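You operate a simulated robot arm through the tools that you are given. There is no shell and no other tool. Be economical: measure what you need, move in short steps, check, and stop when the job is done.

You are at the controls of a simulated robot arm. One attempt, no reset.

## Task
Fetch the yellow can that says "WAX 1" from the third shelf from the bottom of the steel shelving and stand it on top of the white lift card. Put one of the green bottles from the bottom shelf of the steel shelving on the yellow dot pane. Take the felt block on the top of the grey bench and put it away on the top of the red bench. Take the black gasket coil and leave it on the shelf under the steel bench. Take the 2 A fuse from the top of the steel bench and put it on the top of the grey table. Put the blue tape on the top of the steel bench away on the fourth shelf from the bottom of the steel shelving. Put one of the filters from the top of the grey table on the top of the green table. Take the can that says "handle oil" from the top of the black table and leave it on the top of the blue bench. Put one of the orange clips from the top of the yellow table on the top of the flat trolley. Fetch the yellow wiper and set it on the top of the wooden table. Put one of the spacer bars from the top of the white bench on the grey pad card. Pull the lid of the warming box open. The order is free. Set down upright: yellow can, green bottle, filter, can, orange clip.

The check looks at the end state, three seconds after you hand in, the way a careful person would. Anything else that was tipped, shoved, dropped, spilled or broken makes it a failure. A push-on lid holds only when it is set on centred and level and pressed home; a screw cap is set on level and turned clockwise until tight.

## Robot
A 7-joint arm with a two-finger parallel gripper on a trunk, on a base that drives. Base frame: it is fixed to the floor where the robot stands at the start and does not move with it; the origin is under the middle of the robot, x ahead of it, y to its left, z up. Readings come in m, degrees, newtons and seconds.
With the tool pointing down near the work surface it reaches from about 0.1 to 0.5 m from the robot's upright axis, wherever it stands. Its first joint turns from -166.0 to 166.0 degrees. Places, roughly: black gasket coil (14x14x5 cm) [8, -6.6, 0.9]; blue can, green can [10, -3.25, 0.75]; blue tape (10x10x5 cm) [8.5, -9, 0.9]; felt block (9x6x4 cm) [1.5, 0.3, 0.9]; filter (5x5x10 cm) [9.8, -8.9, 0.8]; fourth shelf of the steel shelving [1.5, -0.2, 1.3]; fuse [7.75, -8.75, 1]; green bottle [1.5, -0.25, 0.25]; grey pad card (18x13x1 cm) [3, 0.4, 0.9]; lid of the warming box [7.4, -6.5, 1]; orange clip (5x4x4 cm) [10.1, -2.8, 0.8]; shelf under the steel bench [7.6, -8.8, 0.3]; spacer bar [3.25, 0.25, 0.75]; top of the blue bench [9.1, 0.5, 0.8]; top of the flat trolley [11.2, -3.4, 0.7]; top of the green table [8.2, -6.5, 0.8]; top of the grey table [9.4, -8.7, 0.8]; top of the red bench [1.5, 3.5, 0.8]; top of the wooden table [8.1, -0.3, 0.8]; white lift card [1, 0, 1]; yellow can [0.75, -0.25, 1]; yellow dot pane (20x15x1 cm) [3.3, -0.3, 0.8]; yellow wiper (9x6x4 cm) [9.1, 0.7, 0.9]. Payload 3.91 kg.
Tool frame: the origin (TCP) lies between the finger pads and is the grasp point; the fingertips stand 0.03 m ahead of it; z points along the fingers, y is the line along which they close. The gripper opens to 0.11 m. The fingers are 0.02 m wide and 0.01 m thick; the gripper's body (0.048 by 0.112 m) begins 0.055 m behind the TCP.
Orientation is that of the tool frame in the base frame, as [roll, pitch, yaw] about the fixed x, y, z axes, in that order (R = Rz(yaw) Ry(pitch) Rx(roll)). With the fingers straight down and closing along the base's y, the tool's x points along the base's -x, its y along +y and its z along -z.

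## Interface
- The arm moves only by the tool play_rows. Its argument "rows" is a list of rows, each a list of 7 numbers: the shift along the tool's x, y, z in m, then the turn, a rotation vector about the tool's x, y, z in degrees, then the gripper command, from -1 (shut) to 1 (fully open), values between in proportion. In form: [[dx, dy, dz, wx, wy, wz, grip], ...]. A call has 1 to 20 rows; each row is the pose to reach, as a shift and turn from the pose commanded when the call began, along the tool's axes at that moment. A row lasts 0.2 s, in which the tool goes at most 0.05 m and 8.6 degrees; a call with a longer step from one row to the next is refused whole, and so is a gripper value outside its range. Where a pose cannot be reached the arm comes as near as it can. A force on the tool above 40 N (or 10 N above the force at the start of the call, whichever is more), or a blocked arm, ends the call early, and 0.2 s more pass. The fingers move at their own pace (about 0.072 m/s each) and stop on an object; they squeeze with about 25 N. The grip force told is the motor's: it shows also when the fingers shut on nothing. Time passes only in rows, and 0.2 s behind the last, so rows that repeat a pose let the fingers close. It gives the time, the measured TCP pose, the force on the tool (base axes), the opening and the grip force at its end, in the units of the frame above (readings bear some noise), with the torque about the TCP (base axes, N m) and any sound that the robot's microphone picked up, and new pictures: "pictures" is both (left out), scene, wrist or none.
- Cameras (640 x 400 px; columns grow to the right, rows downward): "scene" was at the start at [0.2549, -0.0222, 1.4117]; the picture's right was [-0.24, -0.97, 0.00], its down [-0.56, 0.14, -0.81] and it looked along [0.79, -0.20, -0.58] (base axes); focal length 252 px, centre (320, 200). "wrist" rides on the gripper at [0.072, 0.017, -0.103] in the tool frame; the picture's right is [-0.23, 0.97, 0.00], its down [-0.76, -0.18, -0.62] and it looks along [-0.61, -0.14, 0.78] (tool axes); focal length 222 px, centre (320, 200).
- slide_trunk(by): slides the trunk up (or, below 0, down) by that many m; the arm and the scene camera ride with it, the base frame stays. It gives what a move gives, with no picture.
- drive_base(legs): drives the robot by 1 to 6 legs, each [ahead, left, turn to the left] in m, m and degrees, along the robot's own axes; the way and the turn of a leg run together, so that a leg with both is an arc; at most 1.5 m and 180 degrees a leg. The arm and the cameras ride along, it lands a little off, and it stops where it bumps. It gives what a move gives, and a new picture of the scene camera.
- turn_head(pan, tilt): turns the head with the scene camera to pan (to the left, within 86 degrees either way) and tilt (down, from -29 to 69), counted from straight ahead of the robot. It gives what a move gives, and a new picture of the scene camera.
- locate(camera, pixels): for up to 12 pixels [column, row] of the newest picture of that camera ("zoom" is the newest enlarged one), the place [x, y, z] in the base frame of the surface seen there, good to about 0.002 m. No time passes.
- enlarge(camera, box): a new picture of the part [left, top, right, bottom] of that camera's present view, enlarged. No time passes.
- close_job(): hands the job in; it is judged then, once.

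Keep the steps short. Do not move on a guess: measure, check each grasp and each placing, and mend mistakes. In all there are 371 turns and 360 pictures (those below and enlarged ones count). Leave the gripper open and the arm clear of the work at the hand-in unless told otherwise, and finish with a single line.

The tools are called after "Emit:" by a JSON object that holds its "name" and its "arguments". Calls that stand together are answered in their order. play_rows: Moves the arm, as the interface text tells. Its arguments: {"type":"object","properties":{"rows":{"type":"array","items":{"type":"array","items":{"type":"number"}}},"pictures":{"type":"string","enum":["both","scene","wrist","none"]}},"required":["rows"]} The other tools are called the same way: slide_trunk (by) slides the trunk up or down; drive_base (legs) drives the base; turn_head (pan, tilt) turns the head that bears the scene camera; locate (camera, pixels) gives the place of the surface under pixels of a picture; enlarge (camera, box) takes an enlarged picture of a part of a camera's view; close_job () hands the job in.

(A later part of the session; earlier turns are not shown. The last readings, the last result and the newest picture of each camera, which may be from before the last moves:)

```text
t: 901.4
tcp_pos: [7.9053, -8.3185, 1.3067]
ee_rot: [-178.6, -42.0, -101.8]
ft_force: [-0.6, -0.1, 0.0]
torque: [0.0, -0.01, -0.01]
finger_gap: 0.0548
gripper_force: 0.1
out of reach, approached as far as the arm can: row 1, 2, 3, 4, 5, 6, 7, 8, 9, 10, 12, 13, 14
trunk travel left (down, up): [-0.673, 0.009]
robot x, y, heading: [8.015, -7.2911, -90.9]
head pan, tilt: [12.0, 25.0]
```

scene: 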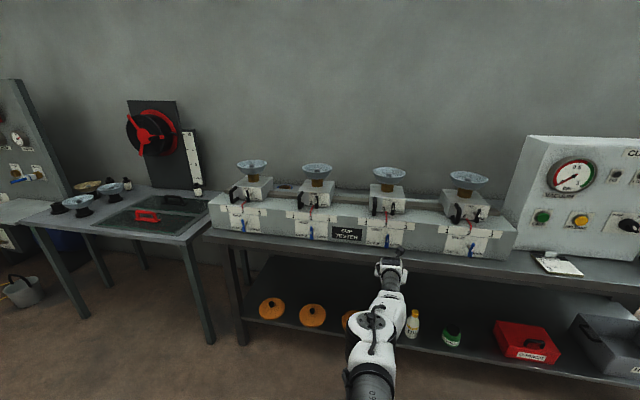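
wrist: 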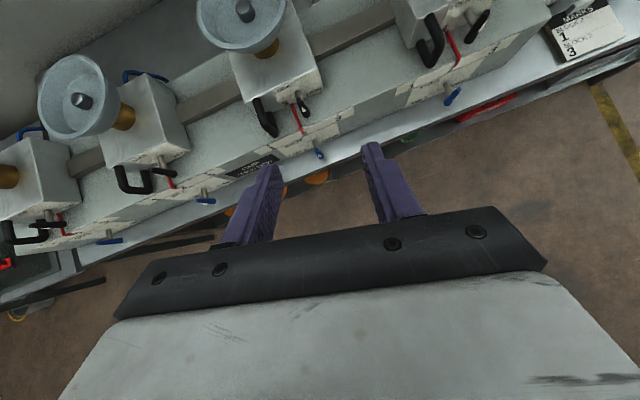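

Emit:
{"name": "locate", "arguments": {"camera": "wrist", "pixels": [[60, 65], [230, 10], [270, 60], [440, 20]]}}

Emit:
{"name": "drive_base", "arguments": {"legs": [[0.3, 0, 0]]}}

Emit:
{"name": "play_rows", "arguments": {"rows": [[0, 0, 0, 0, 0, 0, 0]], "pictures": "wrist"}}

```text
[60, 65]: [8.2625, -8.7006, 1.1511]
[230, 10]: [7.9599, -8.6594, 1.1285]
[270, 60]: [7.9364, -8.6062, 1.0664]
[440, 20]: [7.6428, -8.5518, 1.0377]
```

```text
t: 903.4
tcp_pos: [7.8976, -8.6192, 1.3061]
ee_rot: [-178.5, -42.0, -101.9]
ft_force: [0.6, -0.9, 0.9]
torque: [0.02, -0.04, 0.0]
finger_gap: 0.055
gripper_force: 0.2
trunk travel left (down, up): [-0.673, 0.009]
robot x, y, heading: [8.0159, -7.5929, -91.1]
head pan, tilt: [12.0, 25.0]
```

scene: 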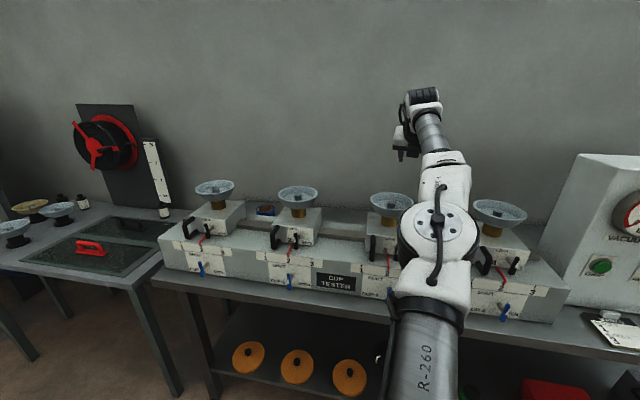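

```text
t: 903.8
tcp_pos: [7.8968, -8.6191, 1.3061]
ee_rot: [-178.6, -42.1, -102.0]
ft_force: [-0.7, -1.2, -0.5]
torque: [-0.02, 0.01, 0.02]
finger_gap: 0.0551
gripper_force: 0.1
trunk travel left (down, up): [-0.673, 0.009]
robot x, y, heading: [8.0134, -7.5907, -91.2]
head pan, tilt: [12.0, 25.0]
```

wrist: 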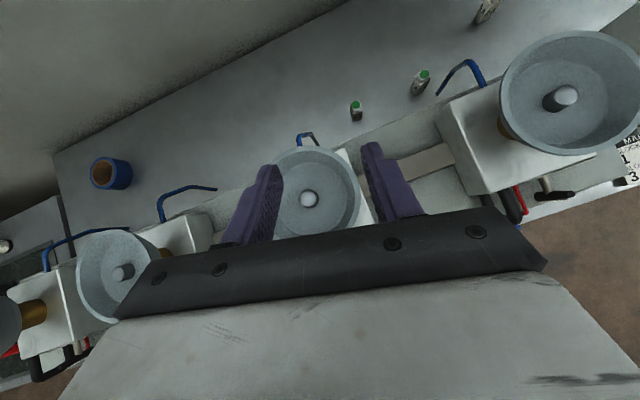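

Emit:
{"name": "enlarge", "arguments": {"camera": "wrist", "box": [320, 0, 520, 130]}}

Emit:
{"name": "locate", "arguments": {"camera": "wrist", "pixels": [[357, 104], [357, 118], [422, 75], [417, 90], [487, 8], [483, 20], [110, 172], [95, 172], [128, 172], [110, 160], [300, 135], [430, 130]]}}

```text
3.08 times, centred on (420, 65) of wrist
```

zoom: 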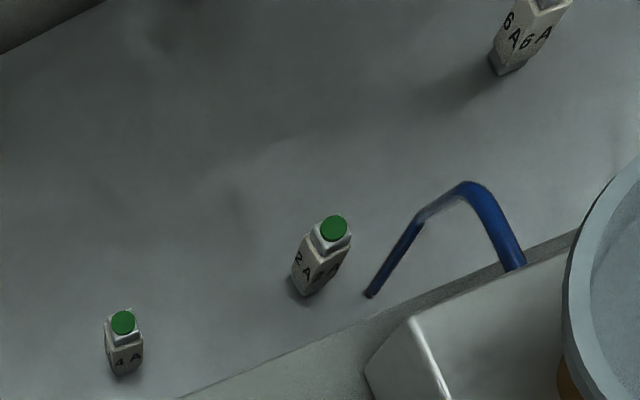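

```text
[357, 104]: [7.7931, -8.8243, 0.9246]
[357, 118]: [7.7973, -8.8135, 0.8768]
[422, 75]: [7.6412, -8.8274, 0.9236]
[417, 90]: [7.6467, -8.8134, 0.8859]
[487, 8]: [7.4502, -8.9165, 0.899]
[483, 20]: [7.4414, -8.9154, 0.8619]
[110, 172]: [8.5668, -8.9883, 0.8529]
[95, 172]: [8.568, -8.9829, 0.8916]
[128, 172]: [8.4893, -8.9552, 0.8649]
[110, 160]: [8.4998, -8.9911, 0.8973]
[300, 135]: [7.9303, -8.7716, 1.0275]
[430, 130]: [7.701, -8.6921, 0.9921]
```

The "2 A" block stands at (7.641,−8.827), top 0.925. Measure cup 4 and the hook beside it.

Emit:
{"name": "locate", "arguments": {"camera": "wrist", "pixels": [[566, 97], [505, 90], [560, 35], [600, 150], [635, 80], [470, 62], [440, 92], [485, 80], [455, 140], [365, 180]]}}

```text
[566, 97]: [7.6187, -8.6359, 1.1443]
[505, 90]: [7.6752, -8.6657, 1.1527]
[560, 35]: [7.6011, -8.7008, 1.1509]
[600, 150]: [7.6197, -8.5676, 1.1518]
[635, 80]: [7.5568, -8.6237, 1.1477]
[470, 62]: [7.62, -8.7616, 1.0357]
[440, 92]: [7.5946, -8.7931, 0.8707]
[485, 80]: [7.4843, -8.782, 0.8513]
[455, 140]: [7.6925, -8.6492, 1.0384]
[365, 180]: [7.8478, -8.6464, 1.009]
```

The fuse is tucked behind cup 4; the forearm must pass between cups 3 and 4 (x≈7.79) with the tool tilted sideways and closing along y. Back off and test that wrist pose in free air.

Emit:
{"name": "drive_base", "arguments": {"legs": [[-0.28, 0, 0]]}}

Emit:
{"name": "play_rows", "arguments": {"rows": [[-0.02, 0, 0.0, 0, -6, 0, 0], [-0.04, 0, 0.0, 0, -12, 0, 0], [-0.06, 0, 0.0, 0, -18, 0, 0], [-0.08, 0, 0.0, 0, -24, 0, 0], [-0.1, 0, 0.0, 0, -30, 0, 0], [-0.13, 0, 0.0, 0, -37, 0, 0], [-0.16, 0, 0.0, 0, -43, 0, 0], [-0.18, 0, 0.0, 0, -43, 0, 0]], "pictures": "none"}}

Emit:
{"name": "play_rows", "arguments": {"rows": [[0, 0, 0, 0, 0, 8, 0], [0, 0, 0, 0, 0, 16, 0], [0, 0, 0, 0, 0, 24, 0], [0, 0, 0, 0, 0, 32, 0], [0, 0, 0, 0, 0, 40, 0], [0, 0, 0, 0, 0, 48, 0], [0, 0, 0, 0, 0, 56, 0], [0, 0, 0, 0, 0, 64, 0], [0, 0, 0, 0, 0, 72, 0], [0, 0, 0, 0, 0, 78, 0], [0, 0, 0, 0, 0, 78, 0]], "pictures": "scene"}}

```text
t: 905.8
tcp_pos: [7.9043, -8.3384, 1.3087]
ee_rot: [-178.5, -42.1, -101.8]
ft_force: [-0.8, 0.0, -0.1]
torque: [0.01, -0.02, 0.04]
finger_gap: 0.0551
gripper_force: 0.1
trunk travel left (down, up): [-0.673, 0.009]
robot x, y, heading: [8.0171, -7.3157, -90.6]
head pan, tilt: [12.0, 25.0]
```

scene: 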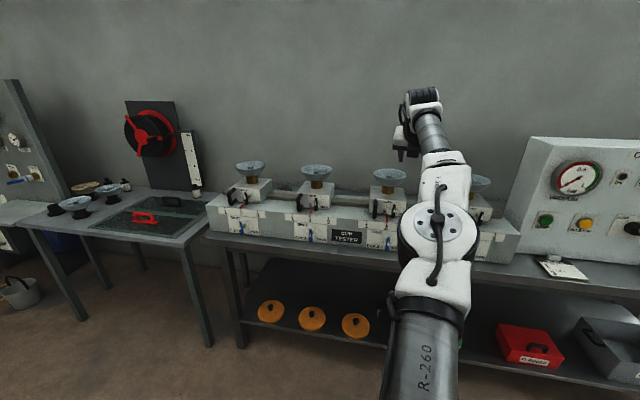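

```text
t: 907.6
tcp_pos: [7.9315, -8.208, 1.1855]
ee_rot: [-178.9, 1.0, -100.8]
ft_force: [-0.4, 1.2, 0.3]
torque: [-0.02, 0.01, 0.0]
finger_gap: 0.055
gripper_force: 0.2
out of reach, approached as far as the arm can: row 3, 4, 5, 6
trunk travel left (down, up): [-0.673, 0.009]
robot x, y, heading: [8.02, -7.3154, -90.8]
head pan, tilt: [12.0, 25.0]
```

```text
t: 910.0
tcp_pos: [7.9315, -8.2083, 1.186]
ee_rot: [179.3, 1.2, -178.8]
ft_force: [-0.3, 0.2, 0.3]
torque: [-0.02, 0.01, 0.0]
finger_gap: 0.055
gripper_force: 0.0
trunk travel left (down, up): [-0.673, 0.009]
robot x, y, heading: [8.0139, -7.3142, -91.2]
head pan, tilt: [12.0, 25.0]
```

scene: 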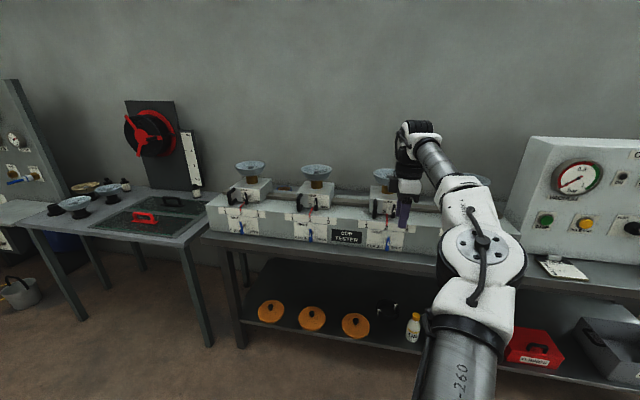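

The wrist turn works (closing along y). Now tilt the tool 35° toward west.

Emit:
{"name": "play_rows", "arguments": {"rows": [[0, 0, 0.02, 0, 7, 0, 0], [0, 0, 0.04, 0, 14, 0, 0], [0, 0, 0.05, 0, 21, 0, 0], [0, 0, 0.05, 0, 28, 0, 0], [0, 0, 0.05, 0, 35, 0, 0], [0, 0, 0.05, 0, 35, 0, 0]], "pictures": "scene"}}

Emit:
{"name": "locate", "arguments": {"camera": "scene", "pixels": [[405, 130], [430, 155], [460, 190], [480, 240], [470, 300], [440, 350]]}}

```text
t: 911.4
tcp_pos: [7.9335, -8.2074, 1.1378]
ee_rot: [179.2, -33.8, -178.3]
ft_force: [-0.1, -0.6, -0.4]
torque: [-0.02, 0.0, -0.01]
finger_gap: 0.0549
gripper_force: 0.0
trunk travel left (down, up): [-0.673, 0.009]
robot x, y, heading: [8.0167, -7.314, -90.8]
head pan, tilt: [12.0, 25.0]
```

scene: 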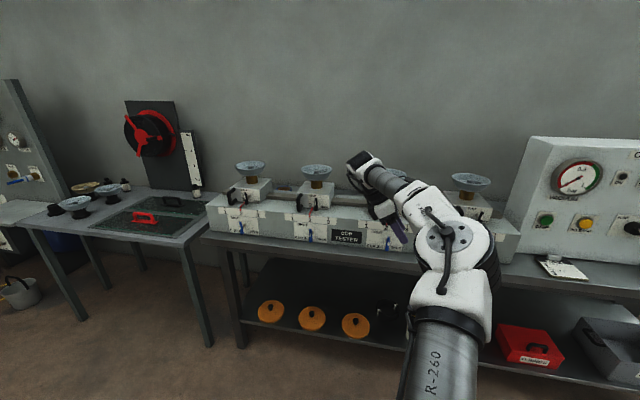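

```text
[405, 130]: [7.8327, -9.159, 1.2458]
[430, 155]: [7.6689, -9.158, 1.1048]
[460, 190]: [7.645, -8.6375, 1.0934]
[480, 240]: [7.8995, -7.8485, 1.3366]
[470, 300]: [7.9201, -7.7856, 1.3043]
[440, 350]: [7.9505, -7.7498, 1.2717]
```

Emit:
{"name": "locate", "arguments": {"camera": "scene", "pixels": [[360, 160], [385, 180], [410, 200], [440, 235], [470, 240], [430, 290], [405, 215], [490, 280], [425, 195]]}}

```text
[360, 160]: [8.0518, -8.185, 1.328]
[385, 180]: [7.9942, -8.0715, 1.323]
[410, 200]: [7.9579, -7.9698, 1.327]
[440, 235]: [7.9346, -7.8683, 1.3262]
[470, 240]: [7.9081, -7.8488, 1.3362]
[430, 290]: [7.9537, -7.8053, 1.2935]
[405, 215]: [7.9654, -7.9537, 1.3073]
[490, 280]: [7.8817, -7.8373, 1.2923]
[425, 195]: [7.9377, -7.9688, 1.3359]
```

The tilted pose is reachable. Turn the robot to heading −110° (so the forearm passes midway between the cups), restore the tool's world orientation, and raise it 5 cm.

Emit:
{"name": "drive_base", "arguments": {"legs": [[0, 0, -19.2]]}}

Emit:
{"name": "play_rows", "arguments": {"rows": [[0.01, 0, -0.015, 3.5, 0, -5.3, 0], [0.02, 0, -0.03, 7, 0, -10.6, 0], [0.028, 0, -0.0415, 10.6, 0, -15.8, 0], [0.028, 0, -0.0415, 10.6, 0, -15.8, 0]], "pictures": "none"}}

```text
t: 912.8
tcp_pos: [7.6447, -8.1302, 1.1363]
ee_rot: [179.2, -33.7, 162.5]
ft_force: [-0.2, -0.1, 0.5]
torque: [-0.01, -0.03, 0.01]
finger_gap: 0.0551
gripper_force: 0.0
trunk travel left (down, up): [-0.673, 0.009]
robot x, y, heading: [8.0176, -7.3141, -110.2]
head pan, tilt: [12.0, 25.0]
```

scene: 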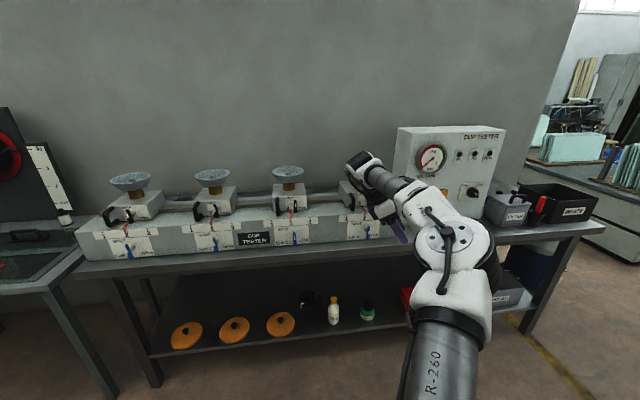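

```text
t: 913.8
tcp_pos: [7.6454, -8.1311, 1.1853]
ee_rot: [179.2, -33.5, -178.4]
ft_force: [0.4, 1.2, -0.7]
torque: [0.0, 0.02, -0.02]
finger_gap: 0.0551
gripper_force: 0.0
trunk travel left (down, up): [-0.673, 0.009]
robot x, y, heading: [8.021, -7.3125, -110.1]
head pan, tilt: [12.0, 25.0]
```

Drive first diagonally to pass between cups 3 and 4, then in along the heading.

Emit:
{"name": "drive_base", "arguments": {"legs": [[0.3, 0.26, 0]]}}

Emit:
{"name": "play_rows", "arguments": {"rows": [[0, 0, 0, 0, 0, 0, 0]], "pictures": "wrist"}}

```text
t: 916.4
tcp_pos: [7.7848, -8.4979, 1.1852]
ee_rot: [179.2, -33.5, -178.6]
ft_force: [-0.4, -0.4, 0.0]
torque: [0.0, 0.04, 0.01]
finger_gap: 0.0551
gripper_force: 0.2
trunk travel left (down, up): [-0.673, 0.009]
robot x, y, heading: [8.161, -7.6842, -110.2]
head pan, tilt: [12.0, 25.0]
```

scene: 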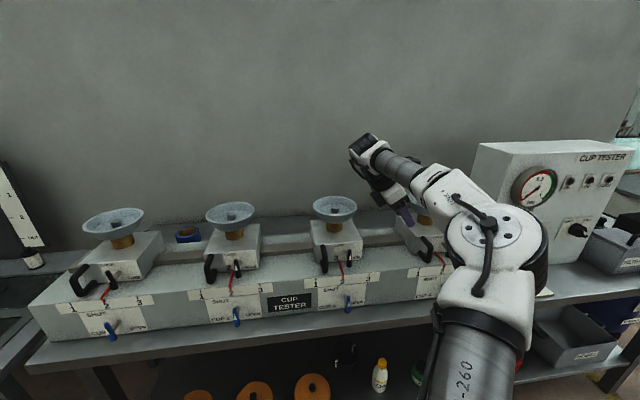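

```text
t: 916.8
tcp_pos: [7.7841, -8.4985, 1.1866]
ee_rot: [179.2, -33.5, -178.6]
ft_force: [-0.5, -0.5, -0.2]
torque: [0.0, 0.02, 0.03]
finger_gap: 0.0547
gripper_force: 0.1
trunk travel left (down, up): [-0.673, 0.009]
robot x, y, heading: [8.1531, -7.6817, -110.0]
head pan, tilt: [12.0, 25.0]
```

wrist: 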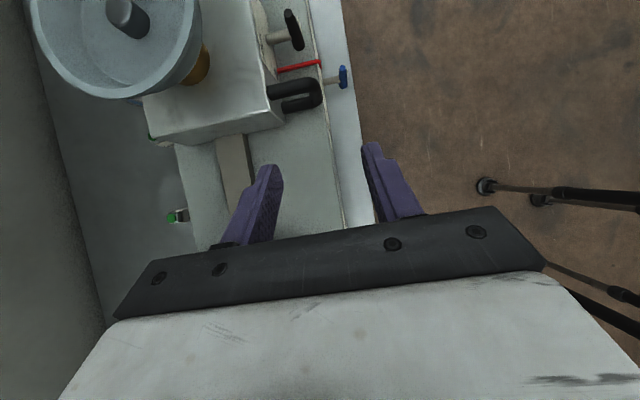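

Emit:
{"name": "locate", "arguments": {"camera": "scene", "pixels": [[365, 145], [400, 170], [430, 190], [470, 215], [500, 230], [460, 280], [540, 270], [420, 200], [415, 180]]}}

```text
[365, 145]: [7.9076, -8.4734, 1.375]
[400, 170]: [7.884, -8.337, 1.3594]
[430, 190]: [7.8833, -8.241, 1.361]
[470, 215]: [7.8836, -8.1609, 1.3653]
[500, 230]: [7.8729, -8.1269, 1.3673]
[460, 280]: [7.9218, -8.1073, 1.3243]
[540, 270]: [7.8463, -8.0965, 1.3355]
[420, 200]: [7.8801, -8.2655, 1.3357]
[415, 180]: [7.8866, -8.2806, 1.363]
```

Clearances fine (forearm ≈3 cm from cup 4, more from cup 3). Drive in 0.355.

Emit:
{"name": "drive_base", "arguments": {"legs": [[0.355, -0.012, 0]]}}

Emit:
{"name": "play_rows", "arguments": {"rows": [[0, 0, 0, 0, 0, 0, 0]], "pictures": "wrist"}}

Emit:
{"name": "locate", "arguments": {"camera": "wrist", "pixels": [[320, 60], [320, 100], [250, 60], [300, 130], [340, 40], [200, 80]]}}

```text
t: 919.1
tcp_pos: [7.6469, -8.8272, 1.1851]
ee_rot: [179.3, -33.6, -178.8]
ft_force: [0.3, 0.9, 0.1]
torque: [0.01, 0.0, -0.01]
finger_gap: 0.0549
gripper_force: 0.0
trunk travel left (down, up): [-0.673, 0.009]
robot x, y, heading: [8.0258, -8.0096, -110.5]
head pan, tilt: [12.0, 25.0]
```

scene: 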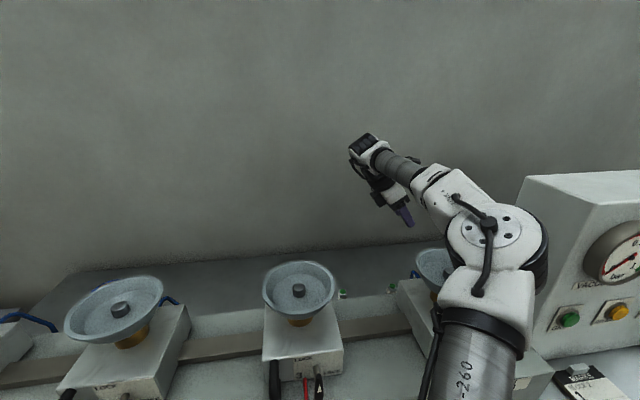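

```text
t: 919.5
tcp_pos: [7.6476, -8.8261, 1.1865]
ee_rot: [179.4, -33.5, -178.8]
ft_force: [-0.2, 0.4, 0.2]
torque: [0.0, -0.03, 0.01]
finger_gap: 0.0552
gripper_force: 0.1
trunk travel left (down, up): [-0.673, 0.009]
robot x, y, heading: [8.0249, -8.0134, -110.3]
head pan, tilt: [12.0, 25.0]
```

wrist: 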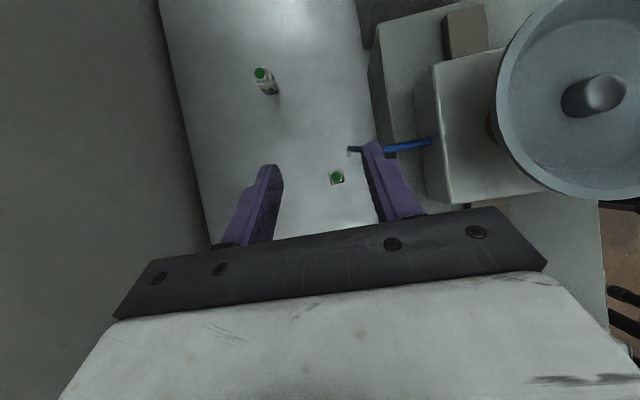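

```text
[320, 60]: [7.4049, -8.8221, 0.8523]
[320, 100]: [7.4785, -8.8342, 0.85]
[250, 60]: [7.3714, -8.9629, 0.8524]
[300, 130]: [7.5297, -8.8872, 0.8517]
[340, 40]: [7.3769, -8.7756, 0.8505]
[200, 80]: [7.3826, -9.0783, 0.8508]
```

The 2 A fuse is between the fingers (336,177). Zoom to measure it and the hook.

Emit:
{"name": "enlarge", "arguments": {"camera": "wrist", "box": [280, 120, 440, 220]}}

Emit:
{"name": "locate", "arguments": {"camera": "zoom", "pixels": [[225, 228], [200, 215], [250, 210], [205, 250], [250, 245], [285, 115], [310, 120], [420, 105], [560, 90]]}}

```text
4.00 times, centred on (360, 170) of wrist
```

zoom: 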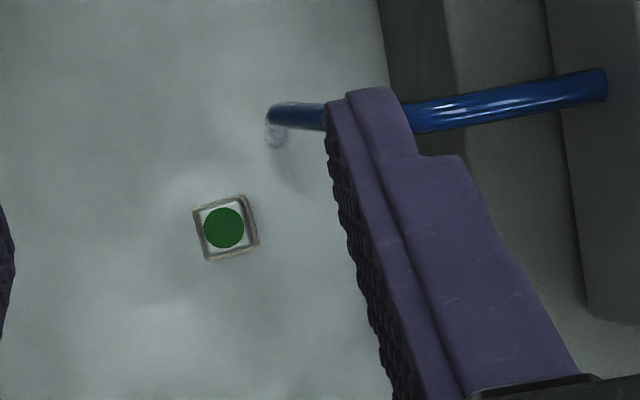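

```text
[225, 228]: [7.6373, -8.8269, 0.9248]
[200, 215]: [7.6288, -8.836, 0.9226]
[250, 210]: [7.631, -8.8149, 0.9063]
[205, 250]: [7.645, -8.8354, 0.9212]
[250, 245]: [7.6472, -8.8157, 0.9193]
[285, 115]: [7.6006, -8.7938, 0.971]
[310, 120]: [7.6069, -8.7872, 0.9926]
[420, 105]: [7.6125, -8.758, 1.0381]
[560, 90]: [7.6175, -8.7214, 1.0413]
```

Fuse is 2 cm square, centre (7.638,−8.8255). Lower 0.18 with the arm, then check both views.

Emit:
{"name": "play_rows", "arguments": {"rows": [[-0.02, 0, 0.03, 0, 0, 0, -0.27], [-0.04, 0, 0.06, 0, 0, 0, -0.27], [-0.06, 0, 0.09, 0, 0, 0, -0.27], [-0.08, 0, 0.12, 0, 0, 0, -0.27], [-0.0995, 0, 0.15, 0, 0, 0, -0.27], [-0.0995, 0, 0.15, 0, 0, 0, -0.27]], "pictures": "both"}}

Emit:
{"name": "locate", "arguments": {"camera": "scene", "pixels": [[400, 200], [430, 225], [460, 245], [480, 270], [440, 235], [510, 260], [430, 260], [415, 215]]}}

```text
t: 920.9
tcp_pos: [7.648, -8.8253, 1.0066]
ee_rot: [179.3, -33.5, -178.7]
ft_force: [0.1, -0.6, 0.9]
torque: [0.0, 0.01, 0.01]
finger_gap: 0.04
gripper_force: 0.0
trunk travel left (down, up): [-0.673, 0.009]
robot x, y, heading: [8.0239, -8.0114, -110.2]
head pan, tilt: [12.0, 25.0]
```

scene: 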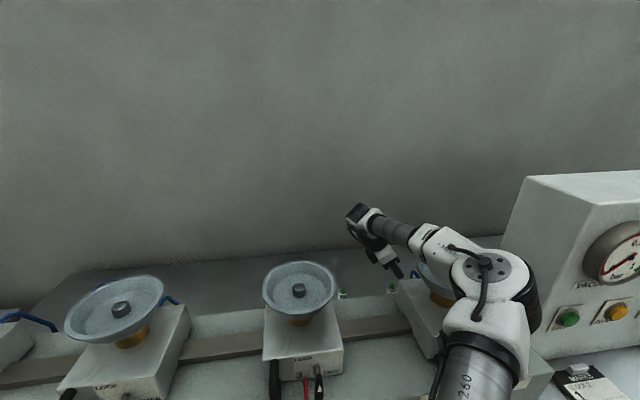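
wrist: 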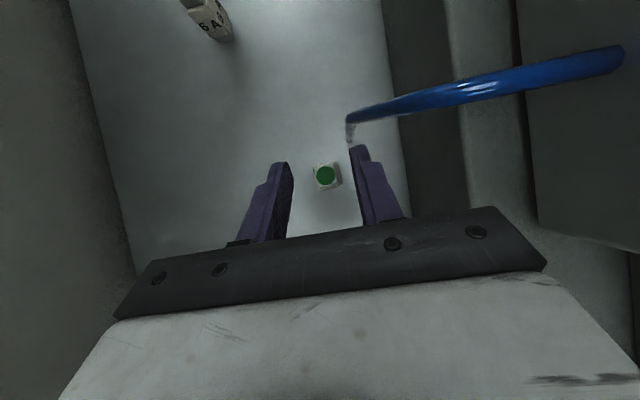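

```text
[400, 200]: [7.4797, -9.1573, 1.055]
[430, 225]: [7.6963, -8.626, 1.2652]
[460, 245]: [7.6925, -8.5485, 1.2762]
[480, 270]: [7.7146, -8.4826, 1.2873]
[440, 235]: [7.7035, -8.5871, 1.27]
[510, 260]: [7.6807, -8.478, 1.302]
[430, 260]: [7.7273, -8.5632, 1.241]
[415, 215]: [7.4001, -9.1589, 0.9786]
```

The forearm would come too near cup 4 when lowered. I'll go back up, retreat, and use heading −118° with a slightly longer reach.

Emit:
{"name": "play_rows", "arguments": {"rows": [[0.02, 0, -0.03, 0, 0, 0, -0.27], [0.04, 0, -0.06, 0, 0, 0, -0.27], [0.06, 0, -0.09, 0, 0, 0, -0.27], [0.08, 0, -0.12, 0, 0, 0, -0.27], [0.0995, 0, -0.15, 0, 0, 0, -0.27]], "pictures": "none"}}

Emit:
{"name": "drive_base", "arguments": {"legs": [[-0.36, 0, 0], [0, 0, -8]]}}

Emit:
{"name": "play_rows", "arguments": {"rows": [[0.008, -0.018, 0.005, 1.5, 0, -2.2, -0.27], [0.016, -0.036, 0.01, 3, 0, -4.5, -0.27], [0.0234, -0.053, 0.0156, 4.4, 0, -6.7, -0.27], [0.0234, -0.053, 0.0156, 4.4, 0, -6.7, -0.27]], "pictures": "none"}}

```text
t: 922.1
tcp_pos: [7.6471, -8.8255, 1.1871]
ee_rot: [179.3, -33.7, -178.8]
ft_force: [-0.4, 0.0, 0.4]
torque: [0.0, -0.01, -0.01]
finger_gap: 0.0403
gripper_force: 0.1
trunk travel left (down, up): [-0.673, 0.009]
robot x, y, heading: [8.0231, -8.0123, -110.3]
head pan, tilt: [12.0, 25.0]
```

```text
t: 925.1
tcp_pos: [7.6641, -8.4295, 1.1862]
ee_rot: [179.3, -33.5, 173.3]
ft_force: [0.0, -0.5, 0.0]
torque: [0.0, 0.0, 0.01]
finger_gap: 0.0403
gripper_force: 0.0
trunk travel left (down, up): [-0.673, 0.009]
robot x, y, heading: [8.148, -7.6759, -118.1]
head pan, tilt: [12.0, 25.0]
```

scene: 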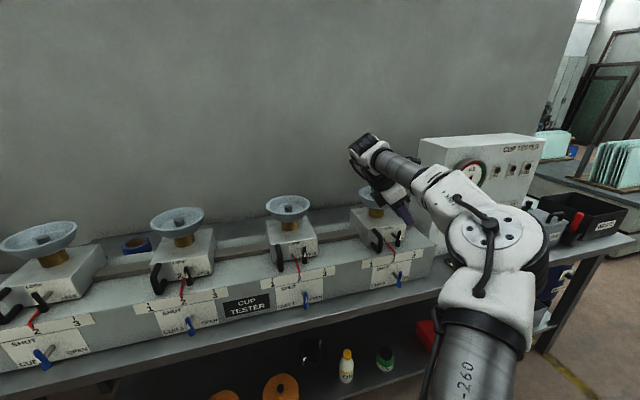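

```text
t: 926.1
tcp_pos: [7.63, -8.4795, 1.1851]
ee_rot: [179.2, -33.5, -178.6]
ft_force: [0.1, 0.5, 0.8]
torque: [0.0, 0.0, 0.03]
finger_gap: 0.0402
gripper_force: 0.1
trunk travel left (down, up): [-0.673, 0.009]
robot x, y, heading: [8.1504, -7.6745, -118.1]
head pan, tilt: [12.0, 25.0]
```

Emit:
{"name": "drive_base", "arguments": {"legs": [[0, 0.177, 0], [0.3, 0, 0]]}}

Emit:
{"name": "play_rows", "arguments": {"rows": [[-0.02, 0, 0.03, 0, 0, 0, -0.27], [-0.04, 0, 0.06, 0, 0, 0, -0.27], [-0.06, 0, 0.09, 0, 0, 0, -0.27], [-0.08, 0, 0.12, 0, 0, 0, -0.27], [-0.0995, 0, 0.15, 0, 0, 0, -0.27], [-0.0995, 0, 0.15, 0, 0, 0, -0.27]], "pictures": "both"}}

Emit:
{"name": "locate", "arguments": {"camera": "scene", "pixels": [[430, 230], [440, 240], [460, 250], [480, 270], [500, 260], [425, 255], [430, 290], [450, 290]]}}

```text
t: 929.7
tcp_pos: [7.6468, -8.825, 1.1846]
ee_rot: [179.2, -33.3, -178.4]
ft_force: [0.0, -0.6, -0.4]
torque: [0.01, 0.01, -0.01]
finger_gap: 0.0403
gripper_force: 0.1
trunk travel left (down, up): [-0.673, 0.009]
robot x, y, heading: [8.1615, -8.0211, -118.2]
head pan, tilt: [12.0, 25.0]
```

scene: 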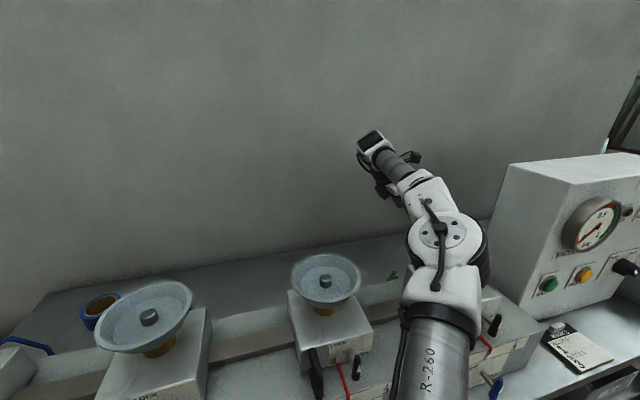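

```text
t: 931.1
tcp_pos: [7.6488, -8.8226, 1.0056]
ee_rot: [179.3, -33.5, -178.5]
ft_force: [-0.2, -0.8, -0.8]
torque: [0.01, -0.01, 0.02]
finger_gap: 0.0403
gripper_force: 0.0
trunk travel left (down, up): [-0.673, 0.009]
robot x, y, heading: [8.1636, -8.0185, -117.8]
head pan, tilt: [12.0, 25.0]
```

scene: 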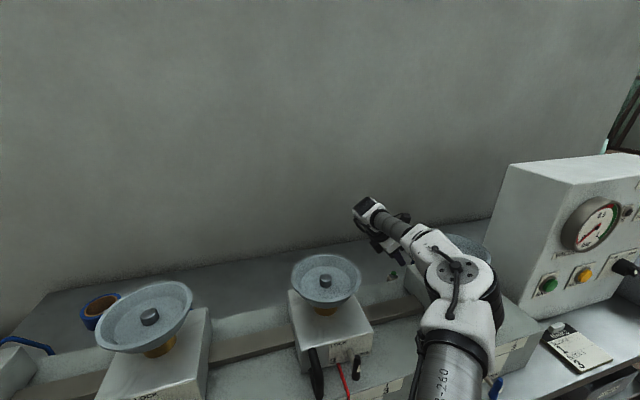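
wrist: 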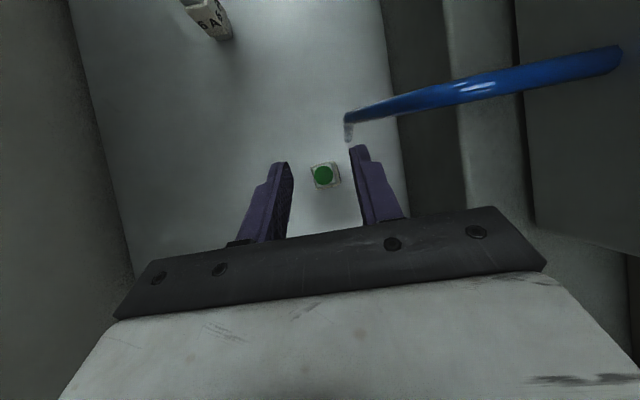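

```text
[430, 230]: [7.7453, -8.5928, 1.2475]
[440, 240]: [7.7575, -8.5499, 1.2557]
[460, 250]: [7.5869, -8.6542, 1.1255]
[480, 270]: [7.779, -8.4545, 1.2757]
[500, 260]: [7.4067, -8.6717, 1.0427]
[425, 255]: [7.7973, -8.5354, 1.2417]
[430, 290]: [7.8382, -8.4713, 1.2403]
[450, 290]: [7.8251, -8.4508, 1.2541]
```

Clearance good now. Lower the last 0.088 and close.

Emit:
{"name": "play_rows", "arguments": {"rows": [[-0.016, -0.001, 0.0245, 0, 0, 0, -0.27], [-0.032, -0.002, 0.049, 0, 0, 0, -0.27], [-0.0487, -0.003, 0.0733, 0, 0, 0, -0.27], [-0.0487, -0.003, 0.0733, 0, 0, 0, -0.27], [-0.0487, -0.003, 0.0733, 0, 0, 0, -1], [-0.0487, -0.003, 0.0733, 0, 0, 0, -1], [-0.0487, -0.003, 0.0733, 0, 0, 0, -1]], "pictures": "both"}}

```text
t: 932.7
tcp_pos: [7.6488, -8.8257, 0.9172]
ee_rot: [179.1, -33.3, -178.5]
ft_force: [0.1, 0.4, 0.9]
torque: [0.0, 0.0, 0.0]
finger_gap: 0.0251
gripper_force: 25.4
trunk travel left (down, up): [-0.673, 0.009]
robot x, y, heading: [8.167, -8.0217, -117.7]
head pan, tilt: [12.0, 25.0]
```

scene: 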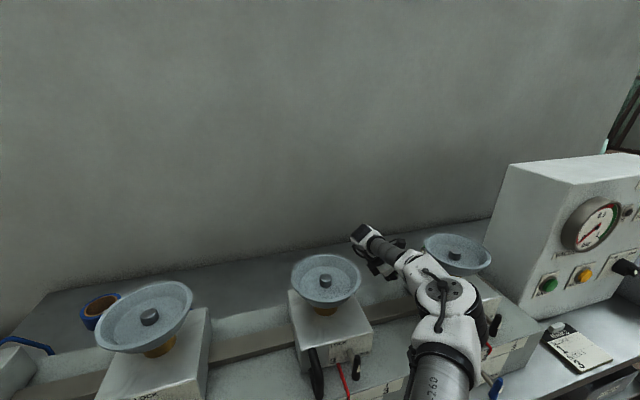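
wrist: 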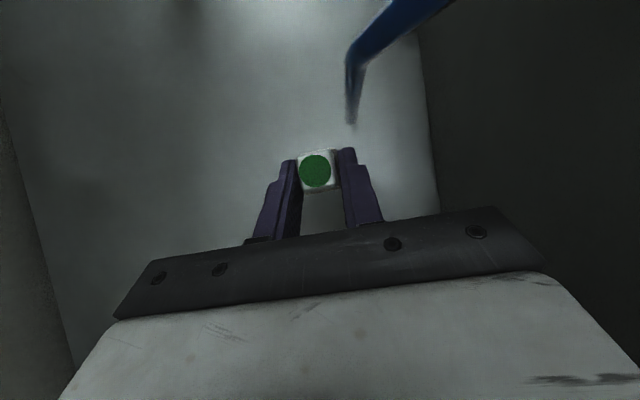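

Gripped (0.025). Lift back up and retreat.

Emit:
{"name": "play_rows", "arguments": {"rows": [[0.02, 0, -0.03, 0, 0, 0, -1], [0.04, 0, -0.06, 0, 0, 0, -1], [0.06, 0, -0.09, 0, 0, 0, -1], [0.08, 0, -0.12, 0, 0, 0, -1], [0.1, 0, -0.15, 0, 0, 0, -1], [0.12, 0, -0.18, 0, 0, 0, -1], [0.14, 0, -0.21, 0, 0, 0, -1], [0.147, 0, -0.222, 0, 0, 0, -1]], "pictures": "wrist"}}

Emit:
{"name": "drive_base", "arguments": {"legs": [[-0.5, 0, 0], [0, 0, 28]]}}

```text
t: 934.5
tcp_pos: [7.6492, -8.8278, 1.1835]
ee_rot: [179.2, -33.4, -178.4]
ft_force: [-0.3, -0.3, 0.2]
torque: [0.03, 0.03, -0.02]
finger_gap: 0.0252
gripper_force: 25.1
trunk travel left (down, up): [-0.673, 0.009]
robot x, y, heading: [8.1634, -8.0198, -118.1]
head pan, tilt: [12.0, 25.0]
```

wrist: 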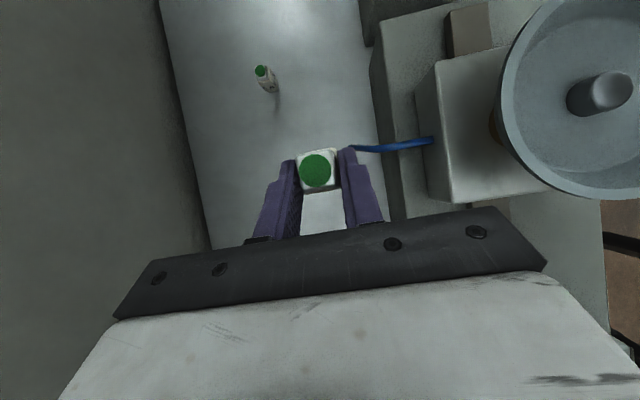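

```text
t: 938.9
tcp_pos: [8.3224, -8.5374, 1.1845]
ee_rot: [179.2, -33.5, -150.3]
ft_force: [0.9, 0.4, 0.1]
torque: [-0.01, -0.01, -0.01]
finger_gap: 0.0247
gripper_force: 24.9
trunk travel left (down, up): [-0.673, 0.009]
robot x, y, heading: [8.4001, -7.5811, -89.7]
head pan, tilt: [12.0, 25.0]
```

scene: 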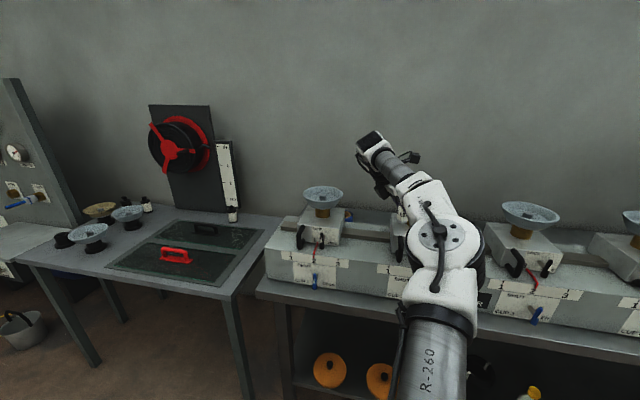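

Locate a free spot on the grey table.

Emit:
{"name": "locate", "arguments": {"camera": "scene", "pixels": [[80, 262], [110, 250], [60, 262], [200, 295], [40, 258], [90, 240], [232, 215], [147, 205], [130, 215], [120, 235], [230, 270], [150, 225]]}}

Emit:
{"name": "enlarge", "arguments": {"camera": "scene", "box": [0, 180, 290, 310]}}

```text
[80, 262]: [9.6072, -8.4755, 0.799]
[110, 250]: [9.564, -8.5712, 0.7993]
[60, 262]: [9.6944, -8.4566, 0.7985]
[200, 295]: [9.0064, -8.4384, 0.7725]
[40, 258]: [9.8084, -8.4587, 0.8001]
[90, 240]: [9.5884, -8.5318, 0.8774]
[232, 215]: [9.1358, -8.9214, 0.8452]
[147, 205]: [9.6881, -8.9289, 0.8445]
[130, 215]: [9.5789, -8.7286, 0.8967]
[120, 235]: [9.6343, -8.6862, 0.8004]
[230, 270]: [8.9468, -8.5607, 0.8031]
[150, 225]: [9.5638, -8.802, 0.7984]
```

```text
2.21 times, centred on (145, 245) of scene
```

zoom: 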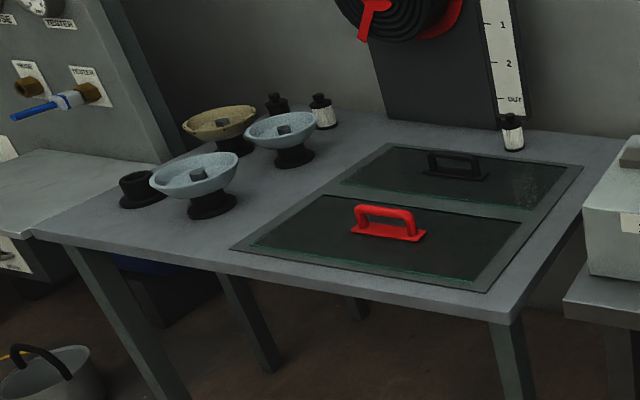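

Emit:
{"name": "locate", "arguments": {"camera": "scene", "pixels": [[60, 285], [100, 290], [80, 280], [50, 275], [100, 280], [130, 290], [110, 285], [90, 270], [30, 270], [75, 290]]}}

```text
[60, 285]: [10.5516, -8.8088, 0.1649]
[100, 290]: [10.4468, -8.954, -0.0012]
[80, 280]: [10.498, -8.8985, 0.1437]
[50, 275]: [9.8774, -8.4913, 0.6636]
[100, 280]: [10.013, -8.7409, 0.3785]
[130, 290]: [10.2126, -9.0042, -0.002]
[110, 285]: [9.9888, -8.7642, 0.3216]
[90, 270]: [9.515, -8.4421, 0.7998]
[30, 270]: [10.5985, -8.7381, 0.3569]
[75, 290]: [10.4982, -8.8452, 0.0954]
```

Free spot at the left front (9.80,−8.50). Back 0.15, strafe east 1.48, then in.

Emit:
{"name": "drive_base", "arguments": {"legs": [[-0.2, 0, 0], [0, 1.478, 0], [0.24, 0, 0]]}}

Emit:
{"name": "slide_trunk", "arguments": {"by": -0.2}}

Emit:
{"name": "play_rows", "arguments": {"rows": [[0, 0, 0, 0, 0, 0, -1]], "pictures": "wrist"}}

Emit:
{"name": "locate", "arguments": {"camera": "wrist", "pixels": [[320, 100], [320, 60], [250, 100], [400, 100], [200, 50], [320, 20], [450, 60]]}}

```text
t: 953.1
tcp_pos: [9.8061, -8.5688, 1.1818]
ee_rot: [179.2, -33.4, -150.1]
ft_force: [-0.1, 0.2, -0.9]
torque: [0.0, 0.0, -0.02]
finger_gap: 0.0251
gripper_force: 24.9
trunk travel left (down, up): [-0.673, 0.009]
robot x, y, heading: [9.8777, -7.6112, -89.7]
head pan, tilt: [12.0, 25.0]
```

scene: 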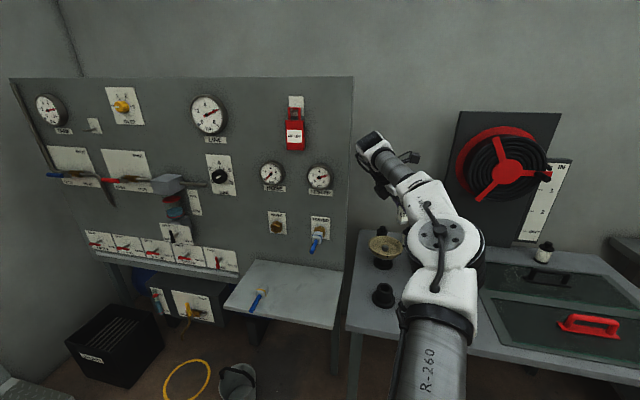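

```text
t: 955.2
tcp_pos: [9.8053, -8.5672, 0.9845]
ee_rot: [179.2, -33.4, -150.1]
ft_force: [0.5, -0.1, -0.5]
torque: [-0.04, -0.01, 0.01]
finger_gap: 0.0248
gripper_force: 25.4
trunk travel left (down, up): [-0.473, 0.209]
robot x, y, heading: [9.8765, -7.6139, -89.5]
head pan, tilt: [12.0, 25.0]
```

```text
t: 955.6
tcp_pos: [9.8062, -8.5684, 0.984]
ee_rot: [179.2, -33.2, -150.1]
ft_force: [-0.7, 0.3, -0.7]
torque: [0.03, -0.01, 0.01]
finger_gap: 0.0249
gripper_force: 25.2
trunk travel left (down, up): [-0.473, 0.209]
robot x, y, heading: [9.8769, -7.6137, -89.5]
head pan, tilt: [12.0, 25.0]
```

wrist: 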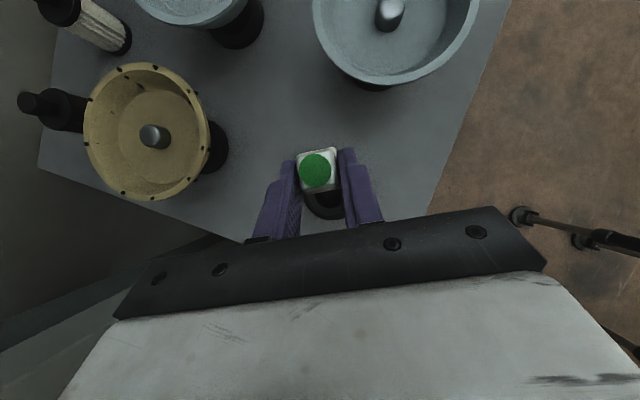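

```text
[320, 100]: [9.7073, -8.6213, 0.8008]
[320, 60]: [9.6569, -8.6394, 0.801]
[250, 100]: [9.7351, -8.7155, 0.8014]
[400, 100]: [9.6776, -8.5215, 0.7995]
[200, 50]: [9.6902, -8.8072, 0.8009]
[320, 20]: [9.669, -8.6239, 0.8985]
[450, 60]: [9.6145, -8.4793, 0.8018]
```

The small black cup is right below. A free patch is at ≈(9.705,−8.62); measure neighbours.

Emit:
{"name": "locate", "arguments": {"camera": "wrist", "pixels": [[325, 212], [340, 205], [365, 75], [330, 40], [225, 150], [205, 120], [300, 130], [270, 60], [265, 130], [380, 130]]}}

```text
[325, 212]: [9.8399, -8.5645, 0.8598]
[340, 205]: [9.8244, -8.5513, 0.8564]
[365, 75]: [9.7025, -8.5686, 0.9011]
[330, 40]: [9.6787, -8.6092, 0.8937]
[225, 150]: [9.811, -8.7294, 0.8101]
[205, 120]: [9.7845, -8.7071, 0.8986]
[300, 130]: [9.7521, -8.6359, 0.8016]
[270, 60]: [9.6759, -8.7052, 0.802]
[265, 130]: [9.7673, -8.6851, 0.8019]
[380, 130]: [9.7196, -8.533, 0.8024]
```

Target (9.74,−8.64). Drive ahead 0.068, right 0.059, then lower.

Emit:
{"name": "drive_base", "arguments": {"legs": [[0.068, -0.059, 0]]}}

Emit:
{"name": "slide_trunk", "arguments": {"by": -0.105}}

Emit:
{"name": "play_rows", "arguments": {"rows": [[-0.001, 0, 0.0017, 0, 0, 0, -1], [-0.0022, 0, 0.0033, 0, 0, 0, -1], [-0.0033, 0, 0.005, 0, 0, 0, -1], [-0.0033, 0, 0.005, 0, 0, 0, -1]], "pictures": "wrist"}}

```text
t: 956.8
tcp_pos: [9.7496, -8.6366, 0.9832]
ee_rot: [179.2, -33.4, -150.0]
ft_force: [-0.2, -0.4, 0.2]
torque: [0.01, -0.01, -0.01]
finger_gap: 0.0251
gripper_force: 24.9
trunk travel left (down, up): [-0.473, 0.209]
robot x, y, heading: [9.8242, -7.681, -89.4]
head pan, tilt: [12.0, 25.0]
```

scene: 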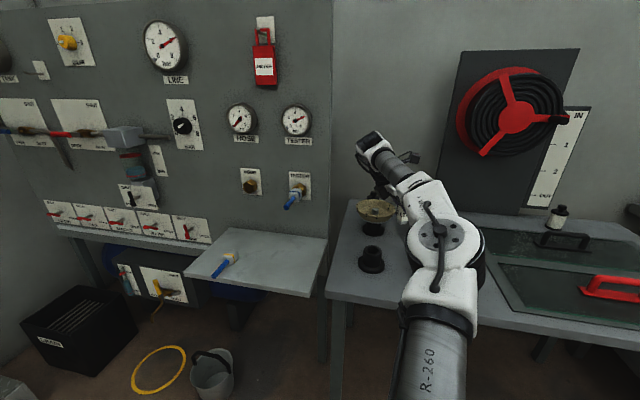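

```text
t: 958.1
tcp_pos: [9.7491, -8.6362, 0.8796]
ee_rot: [179.1, -33.4, -150.0]
ft_force: [-0.2, -0.5, 0.3]
torque: [0.03, 0.02, 0.04]
finger_gap: 0.0251
gripper_force: 24.8
trunk travel left (down, up): [-0.368, 0.314]
robot x, y, heading: [9.8152, -7.6784, -89.5]
head pan, tilt: [12.0, 25.0]
```

```text
t: 959.1
tcp_pos: [9.7493, -8.636, 0.8733]
ee_rot: [179.2, -33.4, -150.0]
ft_force: [-0.8, 0.1, -0.3]
torque: [-0.02, 0.04, -0.02]
finger_gap: 0.0249
gripper_force: 25.2
trunk travel left (down, up): [-0.368, 0.314]
robot x, y, heading: [9.8173, -7.6786, -89.5]
head pan, tilt: [12.0, 25.0]
```

wrist: 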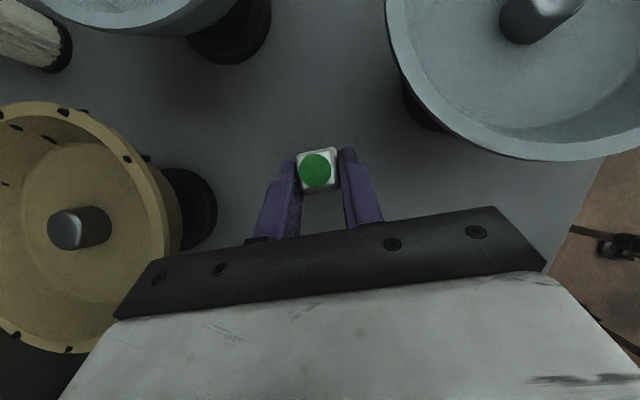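

Emit:
{"name": "play_rows", "arguments": {"rows": [[-0.0006, 0, 0.0008, 0, 0, 0, -1], [-0.0011, 0, 0.0017, 0, 0, 0, -1], [-0.0017, 0, 0.0025, 0, 0, 0, -1], [-0.0022, 0, 0.0033, 0, 0, 0, -1], [-0.0022, 0, 0.0033, 0, 0, 0, -1]], "pictures": "none"}}

```text
t: 960.3
tcp_pos: [9.7497, -8.6367, 0.8683]
ee_rot: [179.2, -33.3, -150.1]
ft_force: [-0.9, -0.1, -0.4]
torque: [0.01, -0.01, 0.0]
finger_gap: 0.0253
gripper_force: 25.0
trunk travel left (down, up): [-0.368, 0.314]
robot x, y, heading: [9.8184, -7.6805, -89.5]
head pan, tilt: [12.0, 25.0]
```

Emit:
{"name": "play_rows", "arguments": {"rows": [[-0.0006, 0, 0.0008, 0, 0, 0, -1], [-0.0011, 0, 0.0017, 0, 0, 0, -1], [-0.0017, 0, 0.0025, 0, 0, 0, -1], [-0.0017, 0, 0.0025, 0, 0, 0, -1]], "pictures": "none"}}

```text
t: 961.3
tcp_pos: [9.7478, -8.6375, 0.8664]
ee_rot: [179.4, -33.4, -150.1]
ft_force: [-0.1, -1.9, 5.0]
torque: [-0.21, 0.0, 0.03]
finger_gap: 0.0251
gripper_force: 25.0
trunk travel left (down, up): [-0.368, 0.314]
robot x, y, heading: [9.8144, -7.6792, -89.5]
head pan, tilt: [12.0, 25.0]
```

Contact. Open gently to 0.045 and withdraw along the tool axis.

Emit:
{"name": "play_rows", "arguments": {"rows": [[0, 0, 0, 0, 0, 0, -0.5], [0, 0, 0, 0, 0, 0, -0.2], [0, 0, 0, 0, 0, 0, -0.2], [0, 0, -0.02, 0, 0, 0, -0.2], [0, 0, -0.05, 0, 0, 0, -0.2], [0, 0, -0.08, 0, 0, 0, -0.2], [0, 0, -0.11, 0, 0, 0, -0.2]], "pictures": "wrist"}}

```text
t: 962.9
tcp_pos: [9.8008, -8.6056, 0.9572]
ee_rot: [179.3, -33.4, -150.0]
ft_force: [0.0, 0.3, -0.4]
torque: [0.03, 0.02, 0.01]
finger_gap: 0.0441
gripper_force: 0.1
trunk travel left (down, up): [-0.368, 0.314]
robot x, y, heading: [9.8214, -7.6788, -89.6]
head pan, tilt: [12.0, 25.0]
```

wrist: 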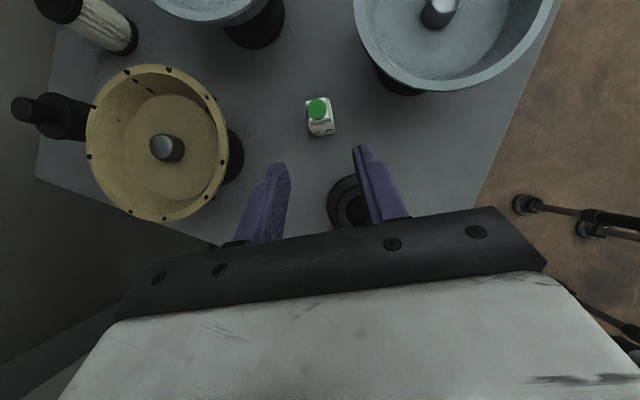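

Fuse stands on the grey table. Next the filter at (9.136,−8.921). Raise, retreat, and restore the normal vertical tool pose.

Emit:
{"name": "slide_trunk", "arguments": {"by": 0.28}}

Emit:
{"name": "drive_base", "arguments": {"legs": [[-0.35, 0, 0]]}}

Emit:
{"name": "play_rows", "arguments": {"rows": [[0, 0, 0, 0, -7, 0, 1], [0, 0, 0, 0, -14, 0, 1], [0, 0, 0, 0, -21, 0, 1], [0, 0, 0, 0, -28, 0, 1], [0, 0, 0, 0, -33.4, 0, 1]], "pictures": "none"}}

Emit:
{"name": "play_rows", "arguments": {"rows": [[0, 0, 0, 0, 0, -8, 1], [0, 0, 0, 0, 0, -16, 1], [0, 0, 0, 0, 0, -24, 1], [0, 0, 0, 0, 0, -32, 1], [0, 0, 0, 0, 0, -40, 1], [0, 0, 0, 0, 0, -48, 1], [0, 0, 0, 0, 0, -56, 1], [0, 0, 0, 0, 0, -60, 1], [0, 0, 0, 0, 0, -60, 1]], "pictures": "none"}}

```text
t: 965.8
tcp_pos: [9.8024, -8.6082, 1.236]
ee_rot: [179.2, -33.4, -150.0]
ft_force: [-0.2, -0.4, 0.8]
torque: [0.01, -0.02, 0.0]
finger_gap: 0.0442
gripper_force: 0.2
trunk travel left (down, up): [-0.648, 0.034]
robot x, y, heading: [9.8156, -7.6781, -90.0]
head pan, tilt: [12.0, 25.0]
```

```text
t: 968.0
tcp_pos: [9.8005, -8.2596, 1.2376]
ee_rot: [179.2, -33.4, -149.8]
ft_force: [0.0, 0.6, -0.2]
torque: [0.01, -0.01, 0.03]
finger_gap: 0.0437
gripper_force: 0.1
trunk travel left (down, up): [-0.648, 0.034]
robot x, y, heading: [9.8133, -7.3322, -89.5]
head pan, tilt: [12.0, 25.0]
```

scene: 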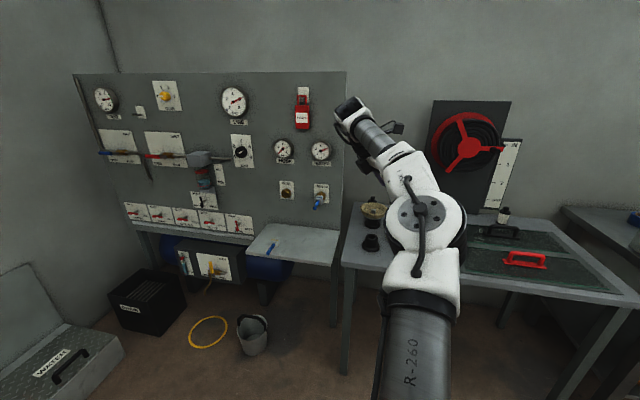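

```text
t: 969.2
tcp_pos: [9.7955, -8.2286, 1.2013]
ee_rot: [179.3, 0.2, -150.3]
ft_force: [0.6, -0.2, -0.4]
torque: [0.02, 0.01, 0.03]
finger_gap: 0.11
gripper_force: 0.1
out of reach, approached as far as the arm can: row 3, 4, 5
trunk travel left (down, up): [-0.648, 0.034]
robot x, y, heading: [9.8116, -7.3324, -89.4]
head pan, tilt: [12.0, 25.0]
```

```text
t: 971.2
tcp_pos: [9.7973, -8.2291, 1.2011]
ee_rot: [179.6, 0.5, -90.2]
ft_force: [-0.3, -0.3, -0.2]
torque: [0.02, 0.01, 0.0]
finger_gap: 0.1097
gripper_force: 0.0
trunk travel left (down, up): [-0.648, 0.034]
robot x, y, heading: [9.8158, -7.3306, -89.4]
head pan, tilt: [12.0, 25.0]
```

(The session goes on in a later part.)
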